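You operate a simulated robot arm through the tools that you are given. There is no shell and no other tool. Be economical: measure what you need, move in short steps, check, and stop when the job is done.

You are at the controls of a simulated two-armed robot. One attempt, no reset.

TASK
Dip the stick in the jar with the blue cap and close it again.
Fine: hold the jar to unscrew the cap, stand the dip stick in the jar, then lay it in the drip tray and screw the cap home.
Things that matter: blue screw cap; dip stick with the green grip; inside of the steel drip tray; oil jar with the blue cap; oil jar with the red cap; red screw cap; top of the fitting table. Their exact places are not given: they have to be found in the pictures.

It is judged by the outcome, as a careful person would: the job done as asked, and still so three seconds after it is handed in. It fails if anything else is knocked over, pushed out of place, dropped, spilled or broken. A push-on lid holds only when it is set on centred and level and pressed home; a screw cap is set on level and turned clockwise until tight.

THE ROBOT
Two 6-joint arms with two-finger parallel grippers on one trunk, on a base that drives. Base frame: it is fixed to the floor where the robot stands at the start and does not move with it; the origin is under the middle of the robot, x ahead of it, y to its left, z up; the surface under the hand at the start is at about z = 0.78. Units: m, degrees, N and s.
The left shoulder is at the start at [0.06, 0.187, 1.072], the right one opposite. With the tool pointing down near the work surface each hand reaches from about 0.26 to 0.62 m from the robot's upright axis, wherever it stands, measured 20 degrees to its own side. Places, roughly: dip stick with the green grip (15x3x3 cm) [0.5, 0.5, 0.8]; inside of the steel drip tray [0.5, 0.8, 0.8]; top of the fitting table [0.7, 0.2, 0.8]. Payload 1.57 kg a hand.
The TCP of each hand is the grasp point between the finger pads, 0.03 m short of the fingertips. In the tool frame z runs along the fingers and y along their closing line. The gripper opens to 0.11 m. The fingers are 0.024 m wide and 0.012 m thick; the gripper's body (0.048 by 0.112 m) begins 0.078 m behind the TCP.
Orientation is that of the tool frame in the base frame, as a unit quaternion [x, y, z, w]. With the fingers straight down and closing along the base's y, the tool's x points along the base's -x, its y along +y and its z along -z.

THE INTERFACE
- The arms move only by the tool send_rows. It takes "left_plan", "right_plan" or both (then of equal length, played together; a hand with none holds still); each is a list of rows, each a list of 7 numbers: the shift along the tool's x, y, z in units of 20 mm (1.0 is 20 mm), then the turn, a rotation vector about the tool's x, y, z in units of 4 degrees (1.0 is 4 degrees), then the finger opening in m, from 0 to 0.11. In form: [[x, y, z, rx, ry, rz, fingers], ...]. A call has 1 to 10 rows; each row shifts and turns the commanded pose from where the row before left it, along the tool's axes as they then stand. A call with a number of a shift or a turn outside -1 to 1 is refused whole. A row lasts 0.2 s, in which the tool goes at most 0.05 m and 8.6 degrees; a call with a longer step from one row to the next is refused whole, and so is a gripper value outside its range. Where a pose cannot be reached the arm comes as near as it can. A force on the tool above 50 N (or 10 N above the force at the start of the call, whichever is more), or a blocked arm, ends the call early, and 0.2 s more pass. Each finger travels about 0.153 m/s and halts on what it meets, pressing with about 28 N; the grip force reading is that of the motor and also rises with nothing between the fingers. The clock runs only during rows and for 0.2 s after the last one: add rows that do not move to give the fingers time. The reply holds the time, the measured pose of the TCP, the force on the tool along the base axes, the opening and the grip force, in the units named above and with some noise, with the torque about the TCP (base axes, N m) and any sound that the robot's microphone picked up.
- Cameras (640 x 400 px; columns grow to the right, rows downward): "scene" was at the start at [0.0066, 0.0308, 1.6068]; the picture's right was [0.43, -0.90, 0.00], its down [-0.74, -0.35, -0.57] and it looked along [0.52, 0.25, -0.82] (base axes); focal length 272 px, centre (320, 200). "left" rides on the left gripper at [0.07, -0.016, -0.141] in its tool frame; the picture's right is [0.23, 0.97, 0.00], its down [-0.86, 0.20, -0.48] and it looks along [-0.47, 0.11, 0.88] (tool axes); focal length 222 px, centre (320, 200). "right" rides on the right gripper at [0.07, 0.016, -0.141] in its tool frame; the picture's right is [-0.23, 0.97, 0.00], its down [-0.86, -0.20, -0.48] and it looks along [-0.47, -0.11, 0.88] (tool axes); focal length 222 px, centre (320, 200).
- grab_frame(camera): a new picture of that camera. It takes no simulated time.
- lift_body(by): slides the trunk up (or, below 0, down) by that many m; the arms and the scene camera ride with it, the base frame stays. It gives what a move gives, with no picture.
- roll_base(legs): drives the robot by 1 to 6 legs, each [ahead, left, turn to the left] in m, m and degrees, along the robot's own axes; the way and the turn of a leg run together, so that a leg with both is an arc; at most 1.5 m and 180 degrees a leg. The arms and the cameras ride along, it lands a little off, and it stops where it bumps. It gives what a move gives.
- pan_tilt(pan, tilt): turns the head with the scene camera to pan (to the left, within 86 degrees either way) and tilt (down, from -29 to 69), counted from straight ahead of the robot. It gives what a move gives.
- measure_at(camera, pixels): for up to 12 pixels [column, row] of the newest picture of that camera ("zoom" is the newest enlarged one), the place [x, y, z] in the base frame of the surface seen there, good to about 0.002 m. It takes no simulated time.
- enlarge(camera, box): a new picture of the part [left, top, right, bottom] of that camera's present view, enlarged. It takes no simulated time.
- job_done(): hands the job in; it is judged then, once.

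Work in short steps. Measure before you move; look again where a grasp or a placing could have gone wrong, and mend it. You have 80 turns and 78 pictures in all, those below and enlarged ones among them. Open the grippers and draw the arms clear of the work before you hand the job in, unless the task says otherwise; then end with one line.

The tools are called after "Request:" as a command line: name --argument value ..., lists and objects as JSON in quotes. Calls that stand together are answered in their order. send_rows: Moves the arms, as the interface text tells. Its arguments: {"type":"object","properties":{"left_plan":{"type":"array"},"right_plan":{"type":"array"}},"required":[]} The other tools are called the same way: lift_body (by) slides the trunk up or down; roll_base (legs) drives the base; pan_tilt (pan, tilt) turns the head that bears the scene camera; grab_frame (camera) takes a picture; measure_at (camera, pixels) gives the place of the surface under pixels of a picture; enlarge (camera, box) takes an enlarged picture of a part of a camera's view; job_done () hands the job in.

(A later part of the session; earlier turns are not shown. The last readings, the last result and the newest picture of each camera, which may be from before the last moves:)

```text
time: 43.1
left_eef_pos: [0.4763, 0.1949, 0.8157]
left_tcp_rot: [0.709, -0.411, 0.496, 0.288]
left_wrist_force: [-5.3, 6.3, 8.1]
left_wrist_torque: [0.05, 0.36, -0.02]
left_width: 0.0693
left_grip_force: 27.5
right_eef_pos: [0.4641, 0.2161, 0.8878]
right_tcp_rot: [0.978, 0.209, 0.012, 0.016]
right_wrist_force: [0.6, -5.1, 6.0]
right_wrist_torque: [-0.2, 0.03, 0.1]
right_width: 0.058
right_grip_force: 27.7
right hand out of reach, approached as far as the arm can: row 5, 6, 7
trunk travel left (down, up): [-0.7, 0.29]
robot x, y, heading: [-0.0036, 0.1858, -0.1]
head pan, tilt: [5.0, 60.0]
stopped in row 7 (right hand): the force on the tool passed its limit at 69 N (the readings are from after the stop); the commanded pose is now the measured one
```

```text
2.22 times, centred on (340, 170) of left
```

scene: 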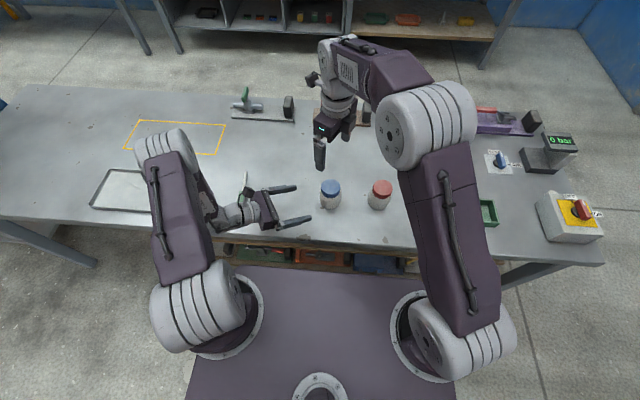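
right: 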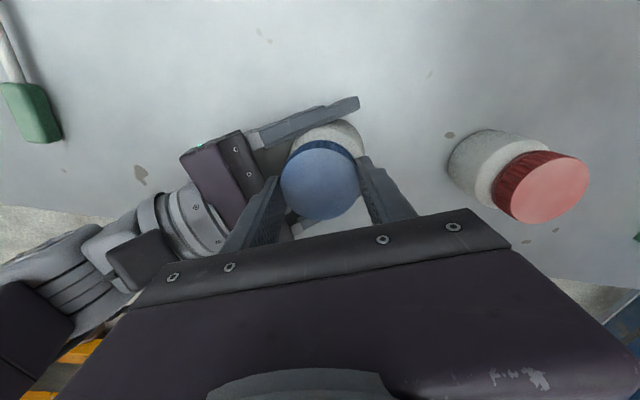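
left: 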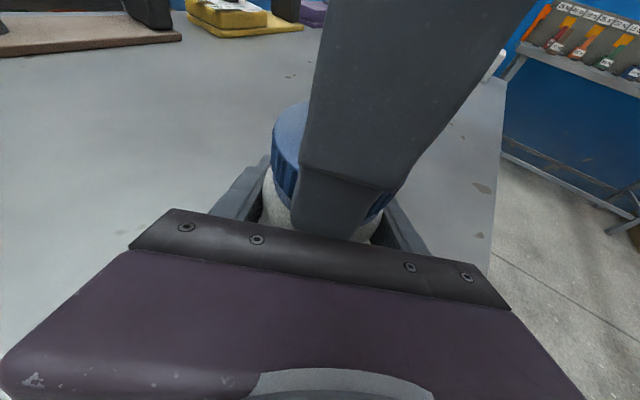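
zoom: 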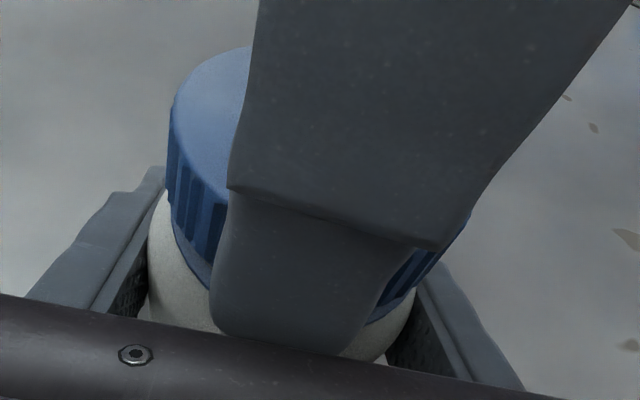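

The yank dragged the jar ~15 mm along the left fingers and leaned the cap about 2°; the cap centre is (0.466, 0.216) and nothing has fallen. I ease the right hand back away from the left gripper, levelling it and unwinding a little.

Request:
send_rows --right_plan '[[0, 0.1, 0, 0.104, -0.048, 0.6, 0.03], [0, 0.1, 0, 0.104, -0.048, 0.6, 0.03], [0, 0.1, 0, 0.104, -0.048, 0.6, 0.03], [0, 0.1, 0, 0.104, -0.048, 0.6, 0.03], [0, 0.1, 0, 0.104, -0.048, 0.6, 0.03], [0, 0, 0, 0, 0, 0, 0.03]]'

Request:
grab_frame --camera "right"

Request:
enlarge --camera "left" --box '[240, 80, 440, 260]'

```text
time: 44.5
left_eef_pos: [0.4761, 0.1938, 0.8128]
left_tcp_rot: [0.71, -0.409, 0.496, 0.288]
left_wrist_force: [2.5, -14.8, 1.1]
left_wrist_torque: [0.91, 0.13, 0.06]
left_width: 0.0696
left_grip_force: 28.1
right_eef_pos: [0.4683, 0.2085, 0.8876]
right_tcp_rot: [0.994, 0.105, 0.0, -0.004]
right_wrist_force: [-2.2, 15.2, -1.8]
right_wrist_torque: [0.26, 0.03, 0.01]
right_width: 0.0584
right_grip_force: 28.0
trunk travel left (down, up): [-0.7, 0.29]
robot x, y, heading: [0.0021, 0.1838, -0.0]
head pan, tilt: [5.0, 60.0]
```

```text
54 pictures are left
```

right: 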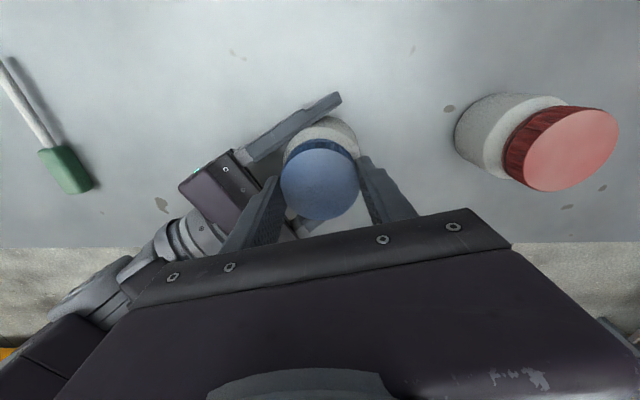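

```text
2.22 times, centred on (340, 170) of left
```

zoom: 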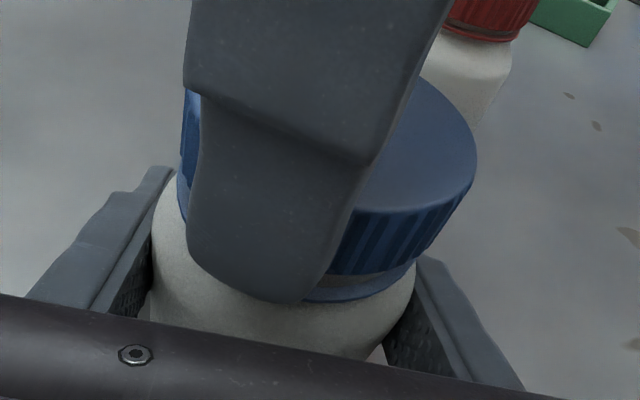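

Level again, with 15 N side pull; I move back 2.5 mm to relieve it and then test with a 1.5 mm lift.

Request:
send_rows --right_plan '[[0, -0.12, 0, 0, 0, 0, 0.03], [0, 0, 0, 0, 0, 0, 0.03]]'

Request:
send_rows --right_plan '[[0, 0, -0.075, 0, 0, 0, 0.03], [0, 0, 0, 0, 0, 0, 0.03]]'

Request:
enlarge --camera "left" --box '[240, 80, 440, 260]'

```text
time: 45.1
left_eef_pos: [0.4777, 0.1959, 0.8129]
left_tcp_rot: [0.711, -0.408, 0.496, 0.287]
left_wrist_force: [-2.9, 0.6, -3.0]
left_wrist_torque: [-0.05, -0.16, 0.06]
left_width: 0.0693
left_grip_force: 27.7
right_eef_pos: [0.4673, 0.2089, 0.8866]
right_tcp_rot: [0.994, 0.107, 0.0, -0.001]
right_wrist_force: [1.7, -0.9, 1.3]
right_wrist_torque: [-0.03, -0.13, -0.04]
right_width: 0.0582
right_grip_force: 28.5
trunk travel left (down, up): [-0.7, 0.29]
robot x, y, heading: [0.0015, 0.1821, -0.4]
head pan, tilt: [5.0, 60.0]
```

```text
time: 45.7
left_eef_pos: [0.4771, 0.1942, 0.8138]
left_tcp_rot: [0.71, -0.409, 0.496, 0.287]
left_wrist_force: [-5.3, 4.4, 3.7]
left_wrist_torque: [-0.15, -0.37, 0.08]
left_width: 0.069
left_grip_force: 28.1
right_eef_pos: [0.4678, 0.2109, 0.8887]
right_tcp_rot: [0.994, 0.107, -0.001, -0.002]
right_wrist_force: [5.4, -4.3, -4.4]
right_wrist_torque: [-0.08, -0.07, -0.05]
right_width: 0.0586
right_grip_force: 28.1
trunk travel left (down, up): [-0.7, 0.29]
robot x, y, heading: [-0.0005, 0.182, -0.1]
head pan, tilt: [5.0, 60.0]
```

```text
2.22 times, centred on (340, 170) of left
```

zoom: 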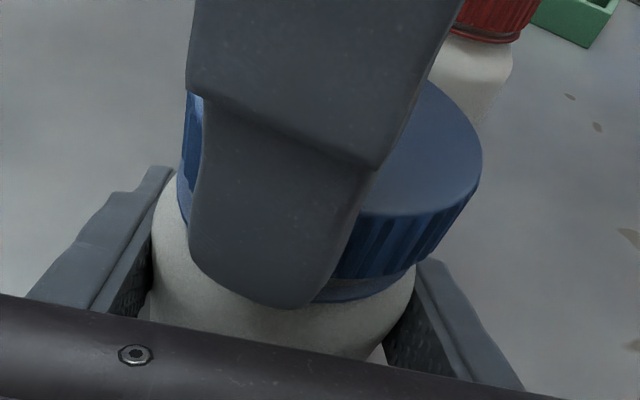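

The cap still hangs on the thread (−4.4 N). I release it (opening just to 0.064 so as to clear the left gripper), lift off, and rewind the right wrist by 240°.

Request:
send_rows --right_plan '[[0, 0, 0.06, 0, 0, 0, 0.03], [0, 0, 0, 0, 0, 0, 0.061], [0, 0, 0, 0, 0, 0, 0.064], [0, 0, 0, 0, 0, 0, 0.064], [0, 0, -0.5, 0, 0, 0, 0.064], [0, 0, -1, 0, 0, 0, 0.064], [0, 0, -1, 0, 0, 0, 0.08], [0, 0, -0.5, 0, 0, 0, 0.08]]'

Request:
grab_frame --camera "right"

Request:
enlarge --camera "left" --box '[240, 80, 440, 260]'

```text
time: 47.5
left_eef_pos: [0.477, 0.1944, 0.8139]
left_tcp_rot: [0.71, -0.409, 0.497, 0.288]
left_wrist_force: [0.2, -0.6, -3.3]
left_wrist_torque: [-0.03, -0.02, 0.01]
left_width: 0.0689
left_grip_force: 28.3
right_eef_pos: [0.4674, 0.2117, 0.9474]
right_tcp_rot: [0.994, 0.107, -0.001, -0.002]
right_wrist_force: [-0.4, 0.2, -0.3]
right_wrist_torque: [-0.05, 0.0, -0.02]
right_width: 0.08
right_grip_force: 0.0
trunk travel left (down, up): [-0.7, 0.29]
robot x, y, heading: [-0.0026, 0.1836, -0.1]
head pan, tilt: [5.0, 60.0]
```

```text
51 pictures are left
```

right: 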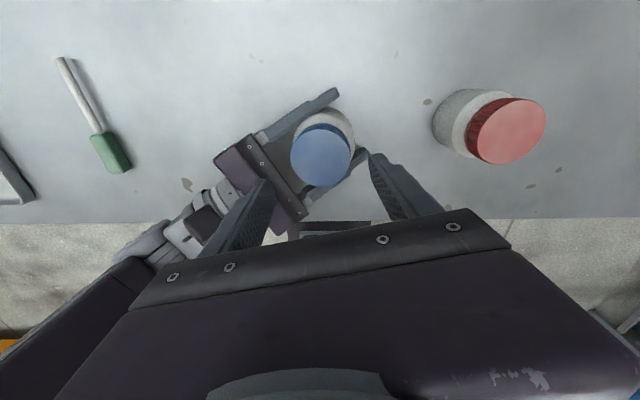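

```text
2.22 times, centred on (340, 170) of left
```

zoom: 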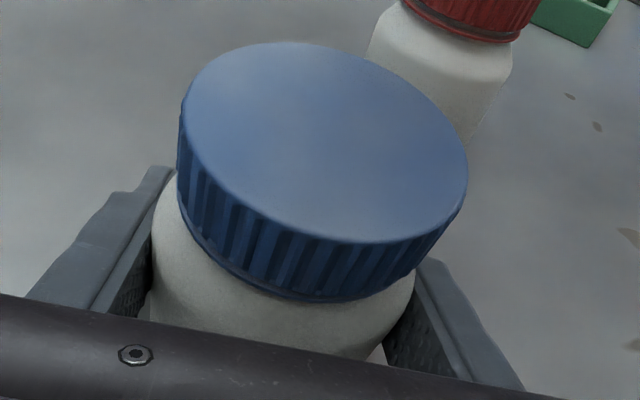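

I measure the cap's height and centre, and rewind the wrist clear above.

Request:
measure_at --camera "right" --pixels '[[321, 155], [321, 126], [321, 186], [293, 155], [350, 155], [330, 118], [345, 122]]'

Request:
send_rows --right_plan '[[0, 0, 0, 0, 0, 1, 0.08], [0, 0, 0, 0, 0, 1, 0.08], [0, 0, 0, 0, 0, 1, 0.08], [0, 0, 0, 0, 0, 1, 0.08], [0, 0, 0, 0, 0, 1, 0.08], [0, 0, 0, 0, 0, 1, 0.08], [0, 0, 0, 0, 0, 1, 0.08], [0, 0, 0, 0, 0, 1, 0.08], [0, 0, 0, 0, 0, 1, 0.08], [0, 0, 0, 0, 0, 1, 0.08]]'

Request:
send_rows --right_plan '[[0, 0, 0, 0, 0, 1, 0.08], [0, 0, 0, 0, 0, 1, 0.08], [0, 0, 0, 0, 0, 1, 0.08], [0, 0, 0, 0, 0, 1, 0.08], [0, 0, 0, 0, 0, 1, 0.08], [0, 0, 0, 0, 0, 1, 0.08], [0, 0, 0, 0, 0, 1, 0.08], [0, 0, 0, 0, 0, 1, 0.08], [0, 0, 0, 0, 0, 1, 0.08], [0, 0, 0, 0, 0, 1, 0.08]]'

Request:
send_rows --right_plan '[[0, 0, 0, 0, 0, 1, 0.08], [0, 0, 0, 0, 0, 1, 0.08], [0, 0, 0, 0, 0, 1, 0.08], [0, 0, 0, 0, 0, 1, 0.08], [0, 0, 0, 0, 0, 1, 0.08], [0, 0, 0, 0, 0, 1, 0.08], [0, 0, 0, 0, 0, 1, 0.08], [0, 0, 0, 0, 0, 1, 0.08], [0, 0, 0, 0, 0, 1, 0.08], [0, 0, 0, 0, 0, 1, 0.08]]'

Request:
send_rows --right_plan '[[0, 0, 0, 0, 0, 1, 0.08], [0, 0, 0, 0, 0, 1, 0.08], [0, 0, 0, 0, 0, 1, 0.08], [0, 0, 0, 0, 0, 1, 0.08], [0, 0, 0, 0, 0, 1, 0.08], [0, 0, 0, 0, 0, 1, 0.08], [0, 0, 0, 0, 0, 1, 0.08], [0, 0, 0, 0, 0, 1, 0.08], [0, 0, 0, 0, 0, 1, 0.08], [0, 0, 0, 0, 0, 1, 0.08]]'

Request:
send_rows --right_plan '[[0, 0, 0, 0, 0, 1, 0.08], [0, 0, 0, 0, 0, 1, 0.08], [0, 0, 0, 0, 0, 1, 0.08], [0, 0, 0, 0, 0, 1, 0.08], [0, 0, 0, 0, 0, 1, 0.08], [0, 0, 0, 0, 0, 1, 0.08], [0, 0, 0, 0, 0, 1, 0.08], [0, 0, 0, 0, 0, 1, 0.08], [0, 0, 0, 0, 0, 1, 0.08], [0, 0, 0, 0, 0, 1, 0.08]]'

Request:
send_rows --right_plan '[[0, 0, 0, 0, 0, 1, 0.08], [0, 0, 0, 0, 0, 1, 0.08], [0, 0, 0, 0, 0, 1, 0.08], [0, 0, 0, 0, 0, 1, 0.08], [0, 0, 0, 0, 0, 1, 0.08], [0, 0, 0, 0, 0, 1, 0.08], [0, 0, 0, 0, 0, 1, 0.08], [0, 0, 0, 0, 0, 1, 0.08], [0, 0, 0, 0, 0, 1, 0.08], [0, 0, 0, 0, 0, 1, 0.08]]'

Request:
grab_frame --camera "right"

```text
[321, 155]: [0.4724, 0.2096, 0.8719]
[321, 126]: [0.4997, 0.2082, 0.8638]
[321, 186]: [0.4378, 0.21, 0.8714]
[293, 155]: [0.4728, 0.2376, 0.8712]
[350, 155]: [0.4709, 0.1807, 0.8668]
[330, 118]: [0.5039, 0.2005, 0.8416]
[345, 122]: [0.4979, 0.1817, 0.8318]
```

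```text
time: 49.7
left_eef_pos: [0.4765, 0.1944, 0.8135]
left_tcp_rot: [0.71, -0.409, 0.496, 0.287]
left_wrist_force: [0.1, -0.5, -2.3]
left_wrist_torque: [-0.02, -0.03, 0.03]
left_width: 0.0693
left_grip_force: 27.8
right_eef_pos: [0.4685, 0.2094, 0.9479]
right_tcp_rot: [0.971, -0.241, -0.002, -0.001]
right_wrist_force: [-0.7, 0.5, -0.9]
right_wrist_torque: [0.0, 0.0, -0.02]
right_width: 0.08
right_grip_force: 0.0
trunk travel left (down, up): [-0.7, 0.29]
robot x, y, heading: [-0.0039, 0.1834, -0.2]
head pan, tilt: [5.0, 60.0]
```

```text
time: 51.9
left_eef_pos: [0.4772, 0.1953, 0.8139]
left_tcp_rot: [0.71, -0.409, 0.496, 0.288]
left_wrist_force: [-0.8, 0.1, -2.3]
left_wrist_torque: [-0.02, 0.0, -0.01]
left_width: 0.0692
left_grip_force: 28.2
right_eef_pos: [0.4692, 0.2105, 0.947]
right_tcp_rot: [0.83, -0.558, -0.002, -0.001]
right_wrist_force: [-0.1, -0.1, 0.8]
right_wrist_torque: [0.02, -0.03, 0.02]
right_width: 0.08
right_grip_force: 0.1
trunk travel left (down, up): [-0.7, 0.29]
robot x, y, heading: [-0.0008, 0.1834, -0.1]
head pan, tilt: [5.0, 60.0]
```

```text
time: 54.1
left_eef_pos: [0.4776, 0.1935, 0.8135]
left_tcp_rot: [0.71, -0.409, 0.496, 0.288]
left_wrist_force: [1.0, -0.7, -1.7]
left_wrist_torque: [0.0, 0.02, 0.04]
left_width: 0.0691
left_grip_force: 28.3
right_eef_pos: [0.4685, 0.2107, 0.9472]
right_tcp_rot: [-0.589, 0.808, 0.002, 0.001]
right_wrist_force: [-0.5, -0.8, 0.2]
right_wrist_torque: [0.02, 0.03, 0.02]
right_width: 0.0801
right_grip_force: 0.1
trunk travel left (down, up): [-0.7, 0.29]
robot x, y, heading: [0.0006, 0.186, -0.2]
head pan, tilt: [5.0, 60.0]
```

```text
time: 56.3
left_eef_pos: [0.4778, 0.194, 0.8136]
left_tcp_rot: [0.71, -0.409, 0.496, 0.287]
left_wrist_force: [0.5, -0.2, -2.7]
left_wrist_torque: [-0.01, 0.0, 0.0]
left_width: 0.0694
left_grip_force: 27.8
right_eef_pos: [0.4686, 0.2111, 0.9482]
right_tcp_rot: [-0.276, 0.961, 0.002, 0.0]
right_wrist_force: [0.0, 0.9, -0.1]
right_wrist_torque: [0.0, -0.01, 0.02]
right_width: 0.0803
right_grip_force: 0.1
trunk travel left (down, up): [-0.7, 0.29]
robot x, y, heading: [0.0008, 0.1831, -0.2]
head pan, tilt: [5.0, 60.0]
```

```text
time: 58.5
left_eef_pos: [0.4781, 0.1949, 0.8134]
left_tcp_rot: [0.71, -0.409, 0.496, 0.288]
left_wrist_force: [-0.1, -0.6, -2.3]
left_wrist_torque: [-0.03, -0.02, 0.0]
left_width: 0.0691
left_grip_force: 28.1
right_eef_pos: [0.4675, 0.2098, 0.9482]
right_tcp_rot: [0.069, 0.998, 0.003, -0.001]
right_wrist_force: [0.5, -0.1, 0.1]
right_wrist_torque: [-0.01, 0.01, -0.01]
right_width: 0.0798
right_grip_force: 0.0
trunk travel left (down, up): [-0.7, 0.29]
robot x, y, heading: [-0.0003, 0.1812, 0.2]
head pan, tilt: [5.0, 60.0]
```

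```text
time: 60.7
left_eef_pos: [0.4787, 0.195, 0.8132]
left_tcp_rot: [0.709, -0.409, 0.496, 0.288]
left_wrist_force: [0.1, 0.1, -3.1]
left_wrist_torque: [-0.02, -0.03, -0.01]
left_width: 0.069
left_grip_force: 27.8
right_eef_pos: [0.4676, 0.2102, 0.9464]
right_tcp_rot: [0.406, 0.914, 0.003, -0.001]
right_wrist_force: [0.7, 0.2, 0.0]
right_wrist_torque: [0.07, 0.02, -0.02]
right_width: 0.0798
right_grip_force: 0.0
trunk travel left (down, up): [-0.7, 0.29]
robot x, y, heading: [0.0003, 0.1817, 0.2]
head pan, tilt: [5.0, 60.0]
```

```text
49 pictures are left
```

right: 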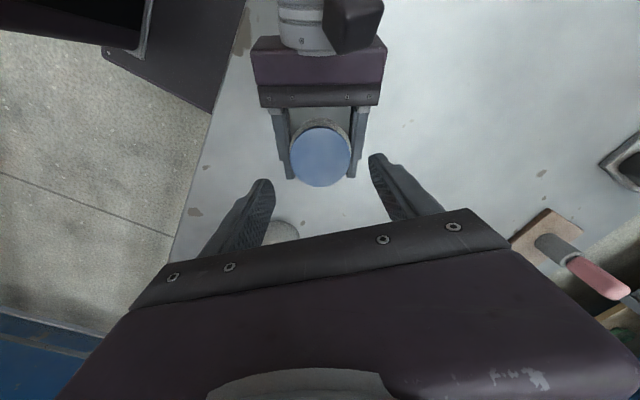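

On release the cap dropped back to 0.872, so it is off the thread and rests loosely. I measure its centre in the fresh right view and will then grip and lift it.

Request:
measure_at --camera "right" --pixels '[[320, 155], [320, 130], [320, 184], [292, 155], [349, 155]]'

Request:
enlarge --camera "left" --box '[220, 60, 460, 260]'

```text
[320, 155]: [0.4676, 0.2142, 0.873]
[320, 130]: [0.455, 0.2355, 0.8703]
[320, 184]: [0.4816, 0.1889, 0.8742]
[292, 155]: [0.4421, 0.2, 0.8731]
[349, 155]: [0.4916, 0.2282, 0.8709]
```

```text
2.00 times, centred on (340, 160) of left
```

zoom: 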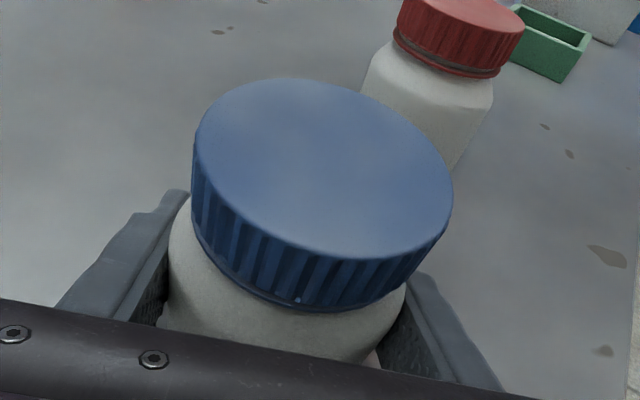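

Cap centre (0.468, 0.212) is within 2 mm of the TCP. I descend, grip, back it off another 20° counterclockwise and lift 3 cm.

Request:
send_rows --right_plan '[[0, 0.05, 0.82, 0, 0, 0, 0.075], [0, 0, 0.82, 0, 0, 0, 0.075], [0, 0, 0.82, 0, 0, 0, 0.075], [0, 0, 0.82, 0, 0, 0, 0.075], [0, 0, 0, 0, 0, 0, 0.066], [0, 0, 0, 0, 0, 0, 0.06], [0, 0, 0, 0, 0, 0, 0.04], [0, 0, 0, 0, 0, 0, 0.03], [0, 0, 0, 0, 0, 0, 0.03]]'

Request:
send_rows --right_plan '[[0, 0, 0, 0, 0, -1, 0.03], [0, 0, 0, 0, 0, -1, 0.03], [0, 0, 0, 0, 0, -1, 0.03], [0, 0, 0, 0, 0, -1, 0.03], [0, 0, 0, 0, 0, -1, 0.03]]'

Request:
send_rows --right_plan '[[0, 0, -0.1, 0, 0, 0, 0.03], [0, 0, -0.1, 0, 0, 0, 0.03], [0, 0, -0.1, 0, 0, 0, 0.03], [0, 0, 0, 0, 0, 0, 0.03]]'

Request:
enlarge --camera "left" --box '[220, 60, 460, 260]'

```text
time: 62.7
left_eef_pos: [0.4776, 0.1939, 0.8135]
left_tcp_rot: [0.71, -0.408, 0.497, 0.287]
left_wrist_force: [0.8, 1.7, -2.4]
left_wrist_torque: [-0.09, 0.05, -0.05]
left_width: 0.0695
left_grip_force: 27.9
right_eef_pos: [0.4674, 0.209, 0.8813]
right_tcp_rot: [0.405, 0.914, 0.002, -0.001]
right_wrist_force: [-1.4, -1.6, 1.0]
right_wrist_torque: [-0.08, 0.04, 0.02]
right_width: 0.0588
right_grip_force: 28.0
trunk travel left (down, up): [-0.7, 0.29]
robot x, y, heading: [0.004, 0.1865, 0.2]
head pan, tilt: [5.0, 60.0]
```

```text
time: 63.9
left_eef_pos: [0.4779, 0.1951, 0.8131]
left_tcp_rot: [0.71, -0.408, 0.496, 0.287]
left_wrist_force: [12.6, 8.3, -13.3]
left_wrist_torque: [-0.24, 0.26, 0.08]
left_width: 0.069
left_grip_force: 27.9
right_eef_pos: [0.4691, 0.2106, 0.8814]
right_tcp_rot: [0.24, 0.971, 0.001, -0.003]
right_wrist_force: [-12.9, -7.9, 11.1]
right_wrist_torque: [-0.5, 0.49, -0.31]
right_width: 0.0589
right_grip_force: 28.3
trunk travel left (down, up): [-0.7, 0.29]
robot x, y, heading: [-0.0013, 0.1848, -0.0]
head pan, tilt: [5.0, 60.0]
```

```text
time: 64.9
left_eef_pos: [0.4782, 0.1934, 0.814]
left_tcp_rot: [0.71, -0.409, 0.497, 0.287]
left_wrist_force: [10.0, 5.8, 5.6]
left_wrist_torque: [-0.26, 0.73, -0.17]
left_width: 0.069
left_grip_force: 28.0
right_eef_pos: [0.4682, 0.2113, 0.8873]
right_tcp_rot: [0.24, 0.971, 0.002, -0.002]
right_wrist_force: [-9.2, -5.1, -7.6]
right_wrist_torque: [-0.05, 0.06, 0.0]
right_width: 0.0587
right_grip_force: 27.8
trunk travel left (down, up): [-0.7, 0.29]
robot x, y, heading: [-0.0014, 0.183, -0.1]
head pan, tilt: [5.0, 60.0]
```

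```text
2.00 times, centred on (340, 160) of left
```

zoom: 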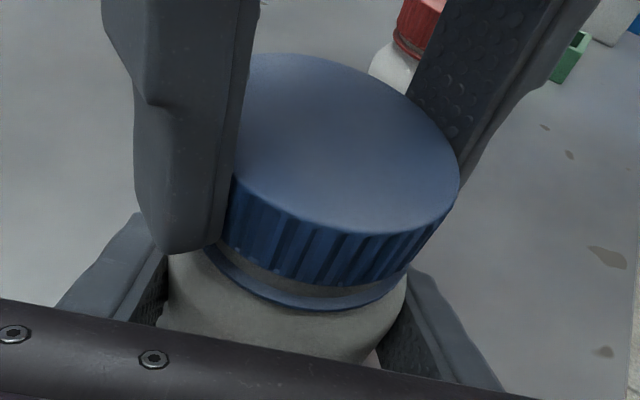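

The cap rose with 7.6 N drag. I lift another 6 mm gently and watch the force.

Request:
send_rows --right_plan '[[0, 0, -0.1, 0, 0, 0, 0.03], [0, 0, -0.1, 0, 0, 0, 0.03], [0, 0, -0.1, 0, 0, 0, 0.03], [0, 0, 0, 0, 0, 0, 0.03]]'

Request:
enlarge --camera "left" --box '[220, 60, 460, 260]'

```text
time: 65.9
left_eef_pos: [0.4779, 0.1941, 0.8132]
left_tcp_rot: [0.71, -0.409, 0.496, 0.287]
left_wrist_force: [12.9, 0.1, 3.3]
left_wrist_torque: [0.09, 0.89, -0.17]
left_width: 0.0691
left_grip_force: 28.3
right_eef_pos: [0.4695, 0.2087, 0.8935]
right_tcp_rot: [0.24, 0.971, 0.002, -0.001]
right_wrist_force: [-13.1, 0.8, -5.6]
right_wrist_torque: [0.0, 0.19, -0.02]
right_width: 0.0588
right_grip_force: 27.4
trunk travel left (down, up): [-0.7, 0.29]
robot x, y, heading: [0.0038, 0.1833, -0.1]
head pan, tilt: [5.0, 60.0]
```

```text
2.00 times, centred on (340, 160) of left
```

zoom: 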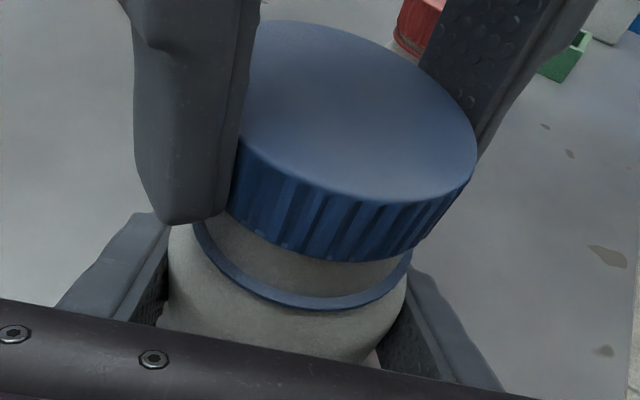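

The neck shows below the cap: it is coming off. I ease 2 mm toward −x and lift clear.

Request:
send_rows --right_plan '[[0.089, -0.047, -0.1, 0, 0, 0, 0.03], [0, 0, -0.2, 0, 0, 0, 0.03], [0, 0, -0.3, 0, 0, 0, 0.03], [0, 0, -0.5, 0, 0, 0, 0.03], [0, 0, -1, 0, 0, 0, 0.03], [0, 0, -1, 0, 0, 0, 0.03], [0, 0, -1, 0, 0, 0, 0.03], [0, 0, -1, 0, 0, 0, 0.03], [0, 0, -1, 0, 0, 0, 0.03], [0, 0, -1, 0, 0, 0, 0.03]]'

Request:
grab_frame --camera "left"

Request:
grab_frame --camera "scene"

```text
time: 68.1
left_eef_pos: [0.4772, 0.1945, 0.8139]
left_tcp_rot: [0.709, -0.41, 0.495, 0.288]
left_wrist_force: [-0.5, -0.3, -2.4]
left_wrist_torque: [-0.02, -0.04, -0.01]
left_width: 0.0692
left_grip_force: 28.0
right_eef_pos: [0.4676, 0.2104, 1.0346]
right_tcp_rot: [0.24, 0.971, 0.002, -0.002]
right_wrist_force: [0.0, 0.2, -0.1]
right_wrist_torque: [-0.01, -0.02, 0.01]
right_width: 0.0587
right_grip_force: 27.7
trunk travel left (down, up): [-0.7, 0.29]
robot x, y, heading: [-0.0004, 0.1803, 0.1]
head pan, tilt: [5.0, 60.0]
```

```text
45 pictures are left
```

left: 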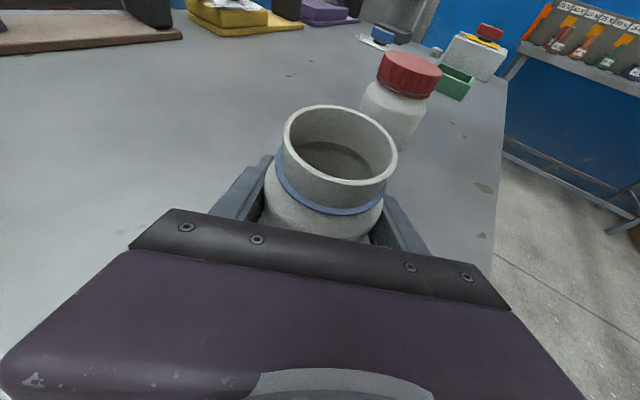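

```text
44 pictures are left
```

scene: 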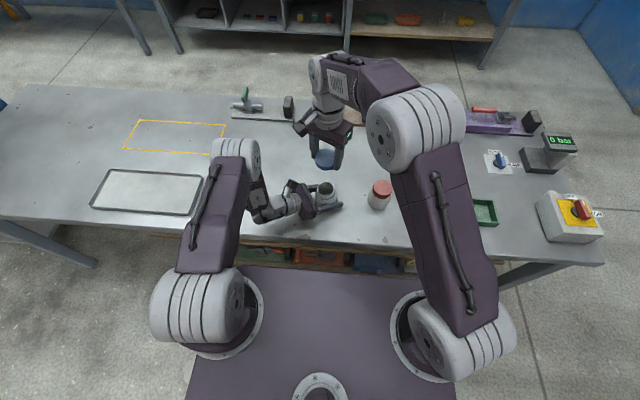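

Cap is off in the right hand, jar open and unspilled. I measure the rim and jar foot to see whether the jar stands upright on the table before releasing it.

Request:
enlarge --camera "left" --box '[220, 80, 460, 260]'

Request:
measure_at --camera "left" --pixels '[[340, 107], [287, 130], [393, 165], [345, 183], [290, 150], [380, 190], [335, 155], [345, 160]]'

Request:
enlarge --camera "scene" --box '[280, 160, 380, 225]'

```text
2.22 times, centred on (340, 170) of left
```

zoom: 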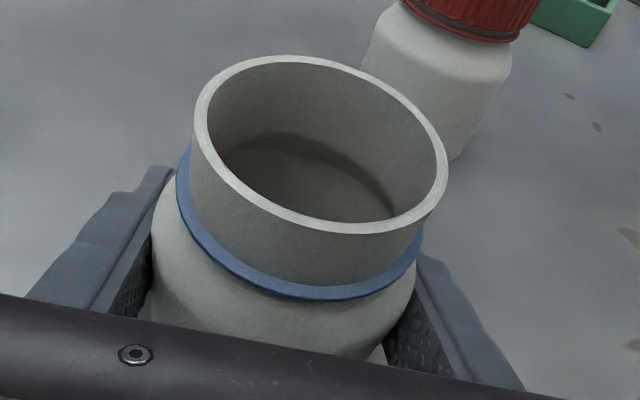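

```text
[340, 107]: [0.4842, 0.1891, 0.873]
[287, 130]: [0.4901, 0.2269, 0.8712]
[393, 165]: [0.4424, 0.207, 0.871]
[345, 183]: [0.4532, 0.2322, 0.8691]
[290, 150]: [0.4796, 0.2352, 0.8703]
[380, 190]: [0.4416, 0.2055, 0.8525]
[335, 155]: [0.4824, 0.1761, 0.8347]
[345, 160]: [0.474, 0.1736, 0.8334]
```

```text
6.15 times, centred on (330, 192) of scene
```

zoom: 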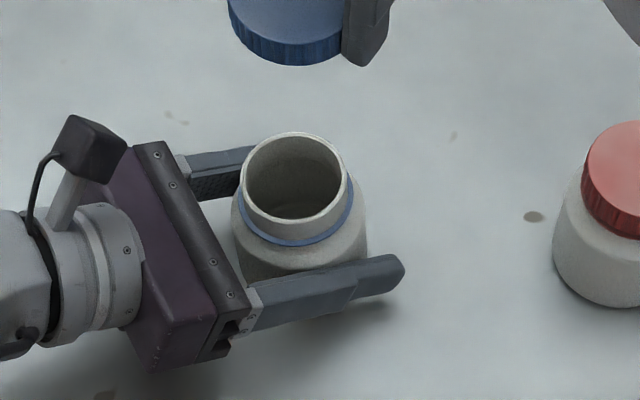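

The jar leans about 4° toward the left hand and is ~2 mm up. I pitch the left hand 3° down and lower it 2 mm to seat the foot flat, while the right hand carries the cap away to the right.

Request:
send_rows --left_plan '[[0, 0, 0, 0, -0.25, 0, 0.03], [0, 0, 0, 0, -0.25, 0, 0.03], [0, 0, 0, 0, -0.25, 0, 0.03], [-0.05, 0, 0.018, 0, 0, 0, 0.03], [-0.05, 0, 0.018, 0, 0, 0, 0.03], [0, 0, 0, 0, 0, 0, 0.03]]' --right_plan '[[-0.485, -0.923, -0.29, 0, 0, 0, 0.03], [-0.485, -0.923, -0.29, 0, 0, 0, 0.03], [-0.485, -0.923, -0.29, 0, 0, 0, 0.03], [-0.485, -0.923, -0.29, 0, 0, 0, 0.03], [-0.485, -0.923, -0.29, 0, 0, 0, 0.03], [-0.485, -0.923, -0.29, 0, 0, 0, 0.03]]'

Request:
send_rows --right_plan '[[-0.485, -0.923, -0.29, 0, 0, 0, 0.03], [-0.485, -0.923, -0.29, 0, 0, 0, 0.03], [-0.485, -0.923, -0.29, 0, 0, 0, 0.03], [-0.485, -0.923, -0.29, 0, 0, 0, 0.03], [-0.485, -0.923, -0.29, 0, 0, 0, 0.03], [-0.485, -0.923, -0.29, 0, 0, 0, 0.03]]'

Request:
enlarge --camera "left" --box '[220, 80, 460, 260]'

Request:
measure_at --camera "zoom" --pixels '[[295, 60], [200, 115], [440, 170], [320, 224], [300, 292]]'

```text
time: 69.5
left_eef_pos: [0.4779, 0.194, 0.8113]
left_tcp_rot: [0.723, -0.417, 0.477, 0.276]
left_wrist_force: [-0.2, -0.5, -2.1]
left_wrist_torque: [-0.01, -0.05, -0.02]
left_width: 0.0693
left_grip_force: 27.9
right_eef_pos: [0.4663, 0.0839, 1.0701]
right_tcp_rot: [0.241, 0.97, 0.003, -0.001]
right_wrist_force: [0.1, 1.2, -0.5]
right_wrist_torque: [0.01, 0.02, 0.01]
right_width: 0.0586
right_grip_force: 28.0
trunk travel left (down, up): [-0.7, 0.29]
robot x, y, heading: [0.0, 0.1798, -0.0]
head pan, tilt: [5.0, 60.0]
```

```text
time: 70.9
left_eef_pos: [0.4775, 0.1948, 0.8104]
left_tcp_rot: [0.723, -0.417, 0.477, 0.276]
left_wrist_force: [-0.4, 0.3, -1.4]
left_wrist_torque: [-0.05, -0.02, 0.01]
left_width: 0.069
left_grip_force: 27.7
right_eef_pos: [0.4647, -0.0425, 1.1033]
right_tcp_rot: [0.24, 0.971, 0.003, -0.001]
right_wrist_force: [-0.1, 0.1, 0.5]
right_wrist_torque: [0.01, 0.0, -0.01]
right_width: 0.0589
right_grip_force: 28.0
trunk travel left (down, up): [-0.7, 0.29]
robot x, y, heading: [0.0035, 0.1864, -0.1]
head pan, tilt: [5.0, 60.0]
```

```text
2.22 times, centred on (340, 170) of left
```

zoom: 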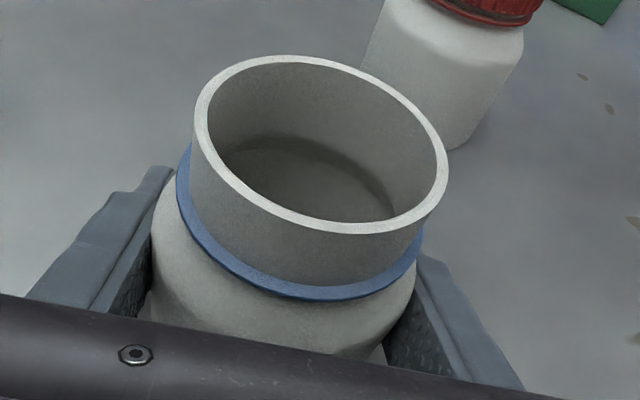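

```text
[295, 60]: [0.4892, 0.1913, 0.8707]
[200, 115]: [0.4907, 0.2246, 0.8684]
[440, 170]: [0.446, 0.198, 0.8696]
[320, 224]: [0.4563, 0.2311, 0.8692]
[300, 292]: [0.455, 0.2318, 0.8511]
```

The rim is now level (0.869–0.871). I lower about 1 mm more until the table takes the weight.

Request:
send_rows --left_plan '[[-0.047, 0, 0.018, 0, 0, 0, 0.03], [0, 0, 0, 0, 0, 0, 0.03]]'

Request:
send_rows --left_plan '[[-0.047, 0, 0.018, 0, 0, 0, 0.03], [0, 0, 0, 0, 0, 0, 0.03]]'

```text
time: 71.5
left_eef_pos: [0.4769, 0.1941, 0.8106]
left_tcp_rot: [0.722, -0.417, 0.477, 0.278]
left_wrist_force: [-0.4, 1.0, 2.6]
left_wrist_torque: [0.15, 0.05, -0.03]
left_width: 0.0692
left_grip_force: 27.2
right_eef_pos: [0.4661, -0.0408, 1.103]
right_tcp_rot: [0.241, 0.971, 0.002, -0.001]
right_wrist_force: [-0.2, 1.2, 0.6]
right_wrist_torque: [-0.01, -0.01, 0.0]
right_width: 0.0584
right_grip_force: 27.9
trunk travel left (down, up): [-0.7, 0.29]
robot x, y, heading: [0.0055, 0.1831, 0.0]
head pan, tilt: [5.0, 60.0]
```

```text
time: 72.1
left_eef_pos: [0.4769, 0.1936, 0.8105]
left_tcp_rot: [0.722, -0.417, 0.478, 0.277]
left_wrist_force: [2.7, 2.1, 11.4]
left_wrist_torque: [0.49, 0.14, -0.08]
left_width: 0.0693
left_grip_force: 27.8
right_eef_pos: [0.4632, -0.0414, 1.1034]
right_tcp_rot: [0.241, 0.971, 0.003, 0.0]
right_wrist_force: [-0.6, 0.2, -0.3]
right_wrist_torque: [0.0, -0.03, 0.0]
right_width: 0.0586
right_grip_force: 28.0
trunk travel left (down, up): [-0.7, 0.29]
robot x, y, heading: [0.0006, 0.1838, -0.1]
head pan, tilt: [5.0, 60.0]
```

The table now carries the jar (11 N up). I open the left hand, draw straight back and rise.

Request:
send_rows --left_plan '[[0.02, 0, 0, 0, 0, 0, 0.072], [0, 0, 0, 0, 0, 0, 0.08], [0, 0, 0, 0, 0, 0, 0.095], [0, 0, -0.5, 0, 0, 0, 0.1], [0, 0, -1, 0, 0, 0, 0.1], [0, 0, -1, 0, 0, 0, 0.1], [0, 0, -1, 0, 0, 0, 0.1], [0, 0, -1, 0, 0, 0, 0.1], [0, 0, -1, 0, 0, 0, 0.1], [0, 0, -1, 0, 0, 0, 0.1]]'

Request:
send_rows --left_plan '[[0.863, 0, -0.366, 0, 0, 0, 0.1], [0.863, 0, -0.366, 0, 0, 0, 0.1], [0.863, 0, -0.366, 0, 0, 0, 0.1], [0.863, 0, -0.366, 0, 0, 0, 0.1], [0.863, 0, -0.366, 0, 0, 0, 0.1], [0.863, 0, -0.366, 0, 0, 0, 0.1], [0.863, 0, -0.366, 0, 0, 0, 0.1], [0.863, 0, -0.366, 0, 0, 0, 0.1]]'

Request:
grab_frame --camera "scene"

Request:
enlarge --camera "scene" --box '[220, 150, 380, 250]'

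```text
time: 74.3
left_eef_pos: [0.417, 0.3005, 0.8613]
left_tcp_rot: [0.722, -0.418, 0.477, 0.277]
left_wrist_force: [-0.2, 0.0, 0.1]
left_wrist_torque: [0.02, 0.0, -0.03]
left_width: 0.1
left_grip_force: 0.0
right_eef_pos: [0.464, -0.0416, 1.1033]
right_tcp_rot: [0.24, 0.971, 0.002, -0.001]
right_wrist_force: [-0.6, 0.3, -0.6]
right_wrist_torque: [-0.01, -0.02, 0.01]
right_width: 0.0588
right_grip_force: 28.1
trunk travel left (down, up): [-0.7, 0.29]
robot x, y, heading: [0.0024, 0.1814, -0.4]
head pan, tilt: [5.0, 60.0]
```

```text
time: 76.1
left_eef_pos: [0.4158, 0.2978, 1.0101]
left_tcp_rot: [0.722, -0.417, 0.477, 0.277]
left_wrist_force: [0.1, -0.2, 0.6]
left_wrist_torque: [0.01, -0.01, 0.0]
left_width: 0.1
left_grip_force: 0.1
right_eef_pos: [0.463, -0.0424, 1.1036]
right_tcp_rot: [0.24, 0.971, 0.003, -0.001]
right_wrist_force: [-0.4, 0.2, -0.2]
right_wrist_torque: [0.03, -0.02, -0.01]
right_width: 0.059
right_grip_force: 27.9
trunk travel left (down, up): [-0.7, 0.29]
robot x, y, heading: [0.0003, 0.1812, 0.0]
head pan, tilt: [5.0, 60.0]
```

```text
40 pictures are left
```

scene: 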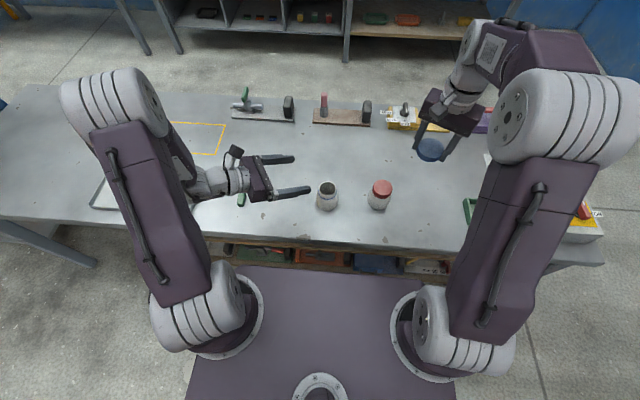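

```text
4.00 times, centred on (300, 200) of scene
```

zoom: 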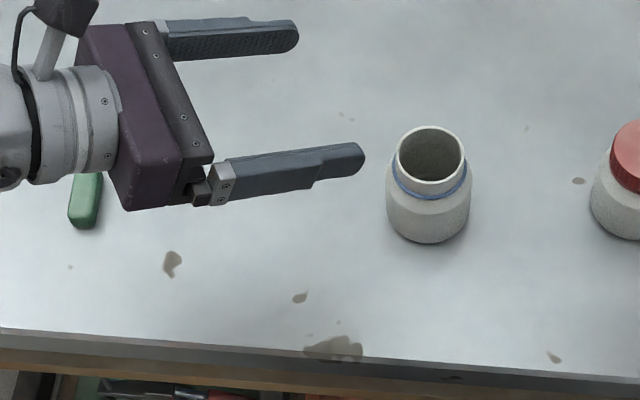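

Jar stands upright and open. I turn the left hand to point down with its fingers across the stick and move above the stick.

Request:
measure_at --camera "zoom" --pixels '[[430, 128], [397, 158], [465, 158], [428, 194], [428, 240], [430, 160]]'

Request:
send_rows --left_plan '[[0, 0, 0, 0, -0.986, 0, 0.06], [0, 0, 0, 0, -0.986, 0, 0.06], [0, 0, 0, 0, -0.986, 0, 0.06], [0, 0, 0, 0, -0.986, 0, 0.06], [0, 0, 0, 0, -0.986, 0, 0.06], [0, 0, 0, 0, -0.986, 0, 0.06], [0, 0, 0, 0, -0.986, 0, 0.06], [0, 0, 0, 0, -0.986, 0, 0.06], [0, 0, 0, 0, -0.986, 0, 0.06]]'

Request:
send_rows --left_plan '[[0, 0, 0, 0, -0.986, 0, 0.06], [0, 0, 0, 0, -0.986, 0, 0.06], [0, 0, 0, 0, -0.986, 0, 0.06], [0, 0, 0, 0, -0.986, 0, 0.06], [0, 0, 0, 0, -0.986, 0, 0.06], [0, 0, 0, 0, -0.986, 0, 0.06], [0, 0, 0, 0, -0.986, 0, 0.06], [0, 0, 0, 0, -0.986, 0, 0.06]]'

Request:
send_rows --left_plan '[[0, 0, 0, 0, 0, 0.99, 0.06], [0, 0, 0, 0, 0, 0.99, 0.06], [0, 0, 0, 0, 0, 0.99, 0.06], [0, 0, 0, 0, 0, 0.99, 0.06], [0, 0, 0, 0, 0, 0.99, 0.06], [0, 0, 0, 0, 0, 0.99, 0.06], [0, 0, 0, 0, 0, 0.99, 0.06], [0, 0, 0, 0, 0, 0.99, 0.06], [0, 0, 0, 0, 0, 0.99, 0.06], [0, 0, 0, 0, 0, 0.99, 0.06]]'

Request:
send_rows --left_plan '[[0, 0, 0, 0, 0, 0.99, 0.06], [0, 0, 0, 0, 0, 0.99, 0.06], [0, 0, 0, 0, 0, 0.99, 0.06], [0, 0, 0, 0, 0, 0.99, 0.06], [0, 0, 0, 0, 0, 0.99, 0.06], [0, 0, 0, 0, 0, 0.99, 0.06], [0, 0, 0, 0, 0, 0.99, 0.06], [0, 0, 0, 0, 0, 0.99, 0.06], [0, 0, 0, 0, 0, 0.99, 0.06], [0, 0, 0, 0, 0, 0.99, 0.06]]'

Request:
send_rows --left_plan '[[0, 0, 0, 0, 0, 0.99, 0.06], [0, 0, 0, 0, 0, 0.99, 0.06], [0, 0, 0, 0, 0, 0.99, 0.06], [0, 0, 0, 0, 0, 0.99, 0.06], [0, 0, 0, 0, 0, 0.99, 0.06], [0, 0, 0, 0, 0, 0.99, 0.06], [0, 0, 0, 0, 0, 0.99, 0.06], [0, 0, 0, 0, 0, 0.99, 0.06], [0, 0, 0, 0, 0, 0.99, 0.06]]'

Request:
send_rows --left_plan '[[-0.191, 0.98, 0.4, 0, 0, 0, 0.06], [-0.191, 0.98, 0.4, 0, 0, 0, 0.06], [-0.191, 0.98, 0.4, 0, 0, 0, 0.06], [-0.191, 0.98, 0.4, 0, 0, 0, 0.06], [-0.191, 0.98, 0.4, 0, 0, 0, 0.06], [-0.191, 0.98, 0.4, 0, 0, 0, 0.06], [-0.191, 0.98, 0.4, 0, 0, 0, 0.06], [-0.191, 0.98, 0.4, 0, 0, 0, 0.06], [-0.191, 0.98, 0.4, 0, 0, 0, 0.06], [-0.191, 0.98, 0.4, 0, 0, 0, 0.06]]'

Request:
grab_frame --camera "left"

```text
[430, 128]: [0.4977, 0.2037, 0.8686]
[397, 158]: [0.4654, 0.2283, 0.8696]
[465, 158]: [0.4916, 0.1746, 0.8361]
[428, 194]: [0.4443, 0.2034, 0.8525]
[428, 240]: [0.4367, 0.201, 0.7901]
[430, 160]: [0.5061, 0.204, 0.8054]
```

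```text
time: 78.1
left_eef_pos: [0.4176, 0.298, 1.0107]
left_tcp_rot: [0.834, -0.481, 0.234, 0.136]
left_wrist_force: [0.2, 0.3, -0.2]
left_wrist_torque: [0.01, 0.01, 0.02]
left_width: 0.0599
left_grip_force: 0.2
right_eef_pos: [0.464, -0.0423, 1.1037]
right_tcp_rot: [0.241, 0.971, 0.002, -0.001]
right_wrist_force: [0.0, 0.1, 0.3]
right_wrist_torque: [0.01, -0.02, -0.01]
right_width: 0.0588
right_grip_force: 27.2
trunk travel left (down, up): [-0.7, 0.29]
robot x, y, heading: [0.001, 0.1816, -0.1]
head pan, tilt: [5.0, 60.0]
```

```text
time: 79.9
left_eef_pos: [0.4183, 0.2976, 1.0108]
left_tcp_rot: [0.866, -0.499, -0.002, 0.001]
left_wrist_force: [0.4, -0.4, -0.8]
left_wrist_torque: [0.01, -0.04, 0.01]
left_width: 0.06
left_grip_force: 0.1
right_eef_pos: [0.4642, -0.0417, 1.1042]
right_tcp_rot: [0.241, 0.971, 0.003, -0.001]
right_wrist_force: [0.1, 0.1, -0.1]
right_wrist_torque: [-0.02, 0.0, 0.02]
right_width: 0.0588
right_grip_force: 28.0
trunk travel left (down, up): [-0.7, 0.29]
robot x, y, heading: [0.0022, 0.1821, -0.1]
head pan, tilt: [5.0, 60.0]
```

```text
time: 82.1
left_eef_pos: [0.4189, 0.2975, 1.0106]
left_tcp_rot: [-0.644, 0.765, 0.0, -0.001]
left_wrist_force: [-0.9, 0.7, -0.8]
left_wrist_torque: [0.02, 0.02, 0.0]
left_width: 0.0598
left_grip_force: 0.1
right_eef_pos: [0.4651, -0.0418, 1.1034]
right_tcp_rot: [0.24, 0.971, 0.003, -0.002]
right_wrist_force: [0.6, 0.2, 0.2]
right_wrist_torque: [0.0, -0.02, -0.04]
right_width: 0.0588
right_grip_force: 28.0
trunk travel left (down, up): [-0.7, 0.29]
robot x, y, heading: [0.0036, 0.1837, 0.1]
head pan, tilt: [5.0, 60.0]
```

```text
time: 84.3
left_eef_pos: [0.4179, 0.2978, 1.0114]
left_tcp_rot: [-0.348, 0.938, 0.0, 0.0]
left_wrist_force: [-0.8, 0.1, 0.2]
left_wrist_torque: [0.01, 0.01, -0.03]
left_width: 0.06
left_grip_force: 0.0
right_eef_pos: [0.4651, -0.0428, 1.1028]
right_tcp_rot: [0.24, 0.971, 0.002, -0.002]
right_wrist_force: [-0.4, -0.5, -0.1]
right_wrist_torque: [-0.02, 0.0, -0.02]
right_width: 0.0584
right_grip_force: 28.1
trunk travel left (down, up): [-0.7, 0.29]
robot x, y, heading: [-0.0, 0.1844, -0.2]
head pan, tilt: [5.0, 60.0]
```

```text
time: 86.3
left_eef_pos: [0.4175, 0.2984, 1.0108]
left_tcp_rot: [-0.044, 0.999, -0.001, -0.001]
left_wrist_force: [-0.5, -0.1, -0.1]
left_wrist_torque: [-0.01, -0.02, 0.01]
left_width: 0.0598
left_grip_force: 0.0
right_eef_pos: [0.465, -0.0423, 1.1035]
right_tcp_rot: [0.24, 0.971, 0.002, -0.002]
right_wrist_force: [-0.3, 0.4, 0.2]
right_wrist_torque: [0.0, 0.0, -0.01]
right_width: 0.0588
right_grip_force: 28.5
trunk travel left (down, up): [-0.7, 0.29]
robot x, y, heading: [0.0023, 0.1806, -0.2]
head pan, tilt: [5.0, 60.0]
```

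```text
time: 88.5
left_eef_pos: [0.4399, 0.4977, 0.9299]
left_tcp_rot: [-0.044, 0.999, -0.001, -0.001]
left_wrist_force: [0.2, -0.2, -0.3]
left_wrist_torque: [0.01, 0.02, 0.0]
left_width: 0.06
left_grip_force: 0.0
right_eef_pos: [0.4648, -0.0414, 1.103]
right_tcp_rot: [0.24, 0.971, 0.002, -0.001]
right_wrist_force: [0.7, 0.5, 0.3]
right_wrist_torque: [-0.02, -0.05, 0.04]
right_width: 0.0588
right_grip_force: 27.6
trunk travel left (down, up): [-0.7, 0.29]
robot x, y, heading: [0.0008, 0.1835, -0.2]
head pan, tilt: [5.0, 60.0]
```

```text
38 pictures are left
```

left: 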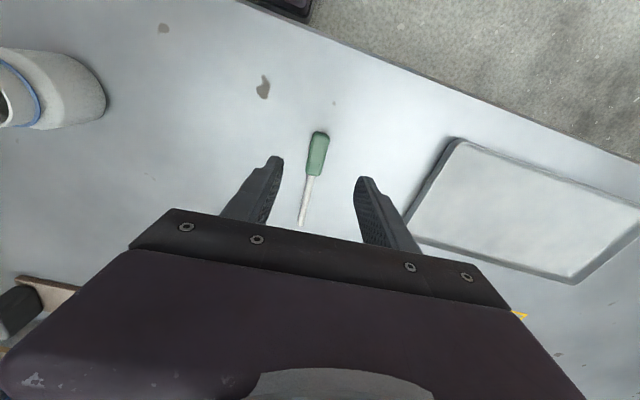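

I measure the stick's grip ends, mid and tip in this closer view.

Request:
measure_at --camera "left" --pixels '[[320, 133], [318, 145], [315, 160], [313, 172], [309, 190], [302, 221], [310, 160], [322, 160], [460, 145], [635, 215], [525, 210], [410, 220]]'

Request:
enlarge --camera "left" --box '[240, 110, 400, 230]'

```text
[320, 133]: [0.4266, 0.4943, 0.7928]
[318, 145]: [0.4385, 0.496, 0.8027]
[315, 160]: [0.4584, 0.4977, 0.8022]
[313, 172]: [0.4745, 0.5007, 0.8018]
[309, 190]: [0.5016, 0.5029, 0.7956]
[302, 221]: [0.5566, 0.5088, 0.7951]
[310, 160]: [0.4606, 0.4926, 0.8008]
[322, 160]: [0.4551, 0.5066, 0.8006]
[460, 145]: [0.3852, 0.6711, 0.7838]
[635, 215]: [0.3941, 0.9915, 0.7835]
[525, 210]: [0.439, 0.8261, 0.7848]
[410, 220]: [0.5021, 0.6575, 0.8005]
```

```text
3.33 times, centred on (320, 170) of left
```

zoom: 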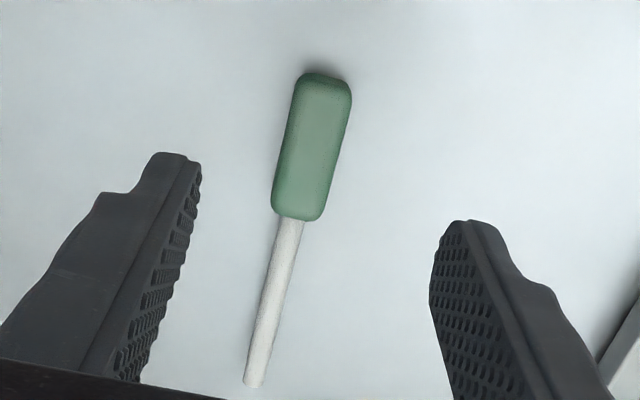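

The grip runs x 0.427–0.480 at y≈0.497, top 0.8025. I descend to TCP z 0.812 over (0.445, 0.4965) and close.

Request:
send_rows --left_plan '[[-0.035, -0.011, 0.843, 0, 0, -0.35, 0.06], [-0.035, -0.011, 0.843, 0, 0, 0, 0.06], [-0.035, -0.011, 0.843, 0, 0, 0, 0.06], [-0.035, -0.011, 0.843, 0, 0, 0, 0.06], [-0.035, -0.011, 0.843, 0, 0, 0, 0.06], [-0.035, -0.011, 0.843, 0, 0, 0, 0.06], [-0.035, -0.011, 0.843, 0, 0, 0, 0.06], [0, 0, 0, 0, 0, 0, 0.06]]'

Request:
send_rows --left_plan '[[0, 0, 0, 0, 0, 0, 0.035], [0, 0, 0, 0, 0, 0, 0.025], [0, 0, 0, 0, 0, 0, 0.015], [0, 0, 0, 0, 0, 0, 0.005], [0, 0, 0, 0, 0, 0, 0.005]]'

Request:
send_rows --left_plan '[[0, 0, -0.5, 0, 0, 0, 0.005], [0, 0, -1, 0, 0, 0, 0.005], [0, 0, -1, 0, 0, 0, 0.005], [0, 0, -1, 0, 0, 0, 0.005], [0, 0, -1, 0, 0, 0, 0.005], [0, 0, -1, 0, 0, 0, 0.005], [0, 0, -1, 0, 0, 0, 0.005], [0, 0, -1, 0, 0, 0, 0.005], [0, 0, -1, 0, 0, 0, 0.005], [0, 0, -1, 0, 0, 0, 0.005]]'

Request:
grab_frame --camera "left"

```text
time: 90.3
left_eef_pos: [0.4428, 0.4967, 0.8119]
left_tcp_rot: [-0.056, 0.998, 0.0, -0.001]
left_wrist_force: [0.1, 0.0, 0.3]
left_wrist_torque: [0.01, 0.0, -0.01]
left_width: 0.0599
left_grip_force: 0.1
right_eef_pos: [0.4639, -0.0421, 1.1037]
right_tcp_rot: [0.24, 0.971, 0.003, -0.001]
right_wrist_force: [0.0, -0.4, -0.5]
right_wrist_torque: [-0.04, 0.0, -0.04]
right_width: 0.0585
right_grip_force: 27.7
trunk travel left (down, up): [-0.7, 0.29]
robot x, y, heading: [0.0009, 0.182, -0.3]
head pan, tilt: [5.0, 60.0]
```

```text
time: 91.5
left_eef_pos: [0.4424, 0.4964, 0.8125]
left_tcp_rot: [-0.057, 0.998, 0.0, -0.001]
left_wrist_force: [-0.6, 0.4, 0.4]
left_wrist_torque: [0.0, -0.02, 0.01]
left_width: 0.0205
left_grip_force: 28.5
right_eef_pos: [0.4652, -0.0423, 1.1039]
right_tcp_rot: [0.24, 0.971, 0.003, 0.0]
right_wrist_force: [0.9, -0.3, -0.6]
right_wrist_torque: [0.0, 0.0, 0.0]
right_width: 0.0587
right_grip_force: 28.1
trunk travel left (down, up): [-0.7, 0.29]
robot x, y, heading: [0.0007, 0.1831, -0.3]
head pan, tilt: [5.0, 60.0]
```

```text
time: 93.7
left_eef_pos: [0.4435, 0.4958, 1.0038]
left_tcp_rot: [-0.058, 0.998, -0.001, -0.001]
left_wrist_force: [0.0, 0.3, 0.4]
left_wrist_torque: [0.02, 0.02, 0.0]
left_width: 0.0208
left_grip_force: 27.5
right_eef_pos: [0.4637, -0.0421, 1.1034]
right_tcp_rot: [0.24, 0.971, 0.003, -0.001]
right_wrist_force: [0.1, -0.1, -0.9]
right_wrist_torque: [-0.05, 0.02, -0.03]
right_width: 0.0584
right_grip_force: 27.7
trunk travel left (down, up): [-0.7, 0.29]
robot x, y, heading: [-0.0031, 0.1815, 0.1]
head pan, tilt: [5.0, 60.0]
```

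```text
36 pictures are left
```

left: 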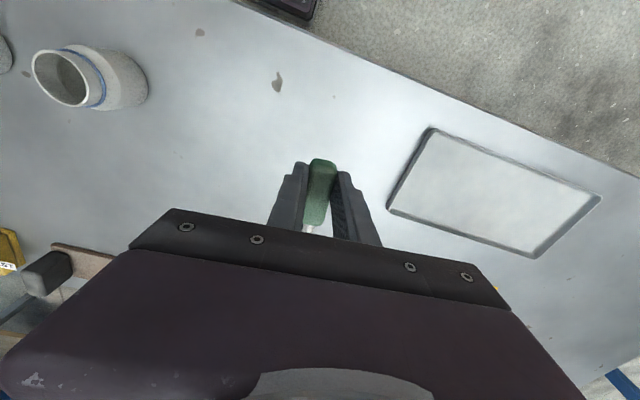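

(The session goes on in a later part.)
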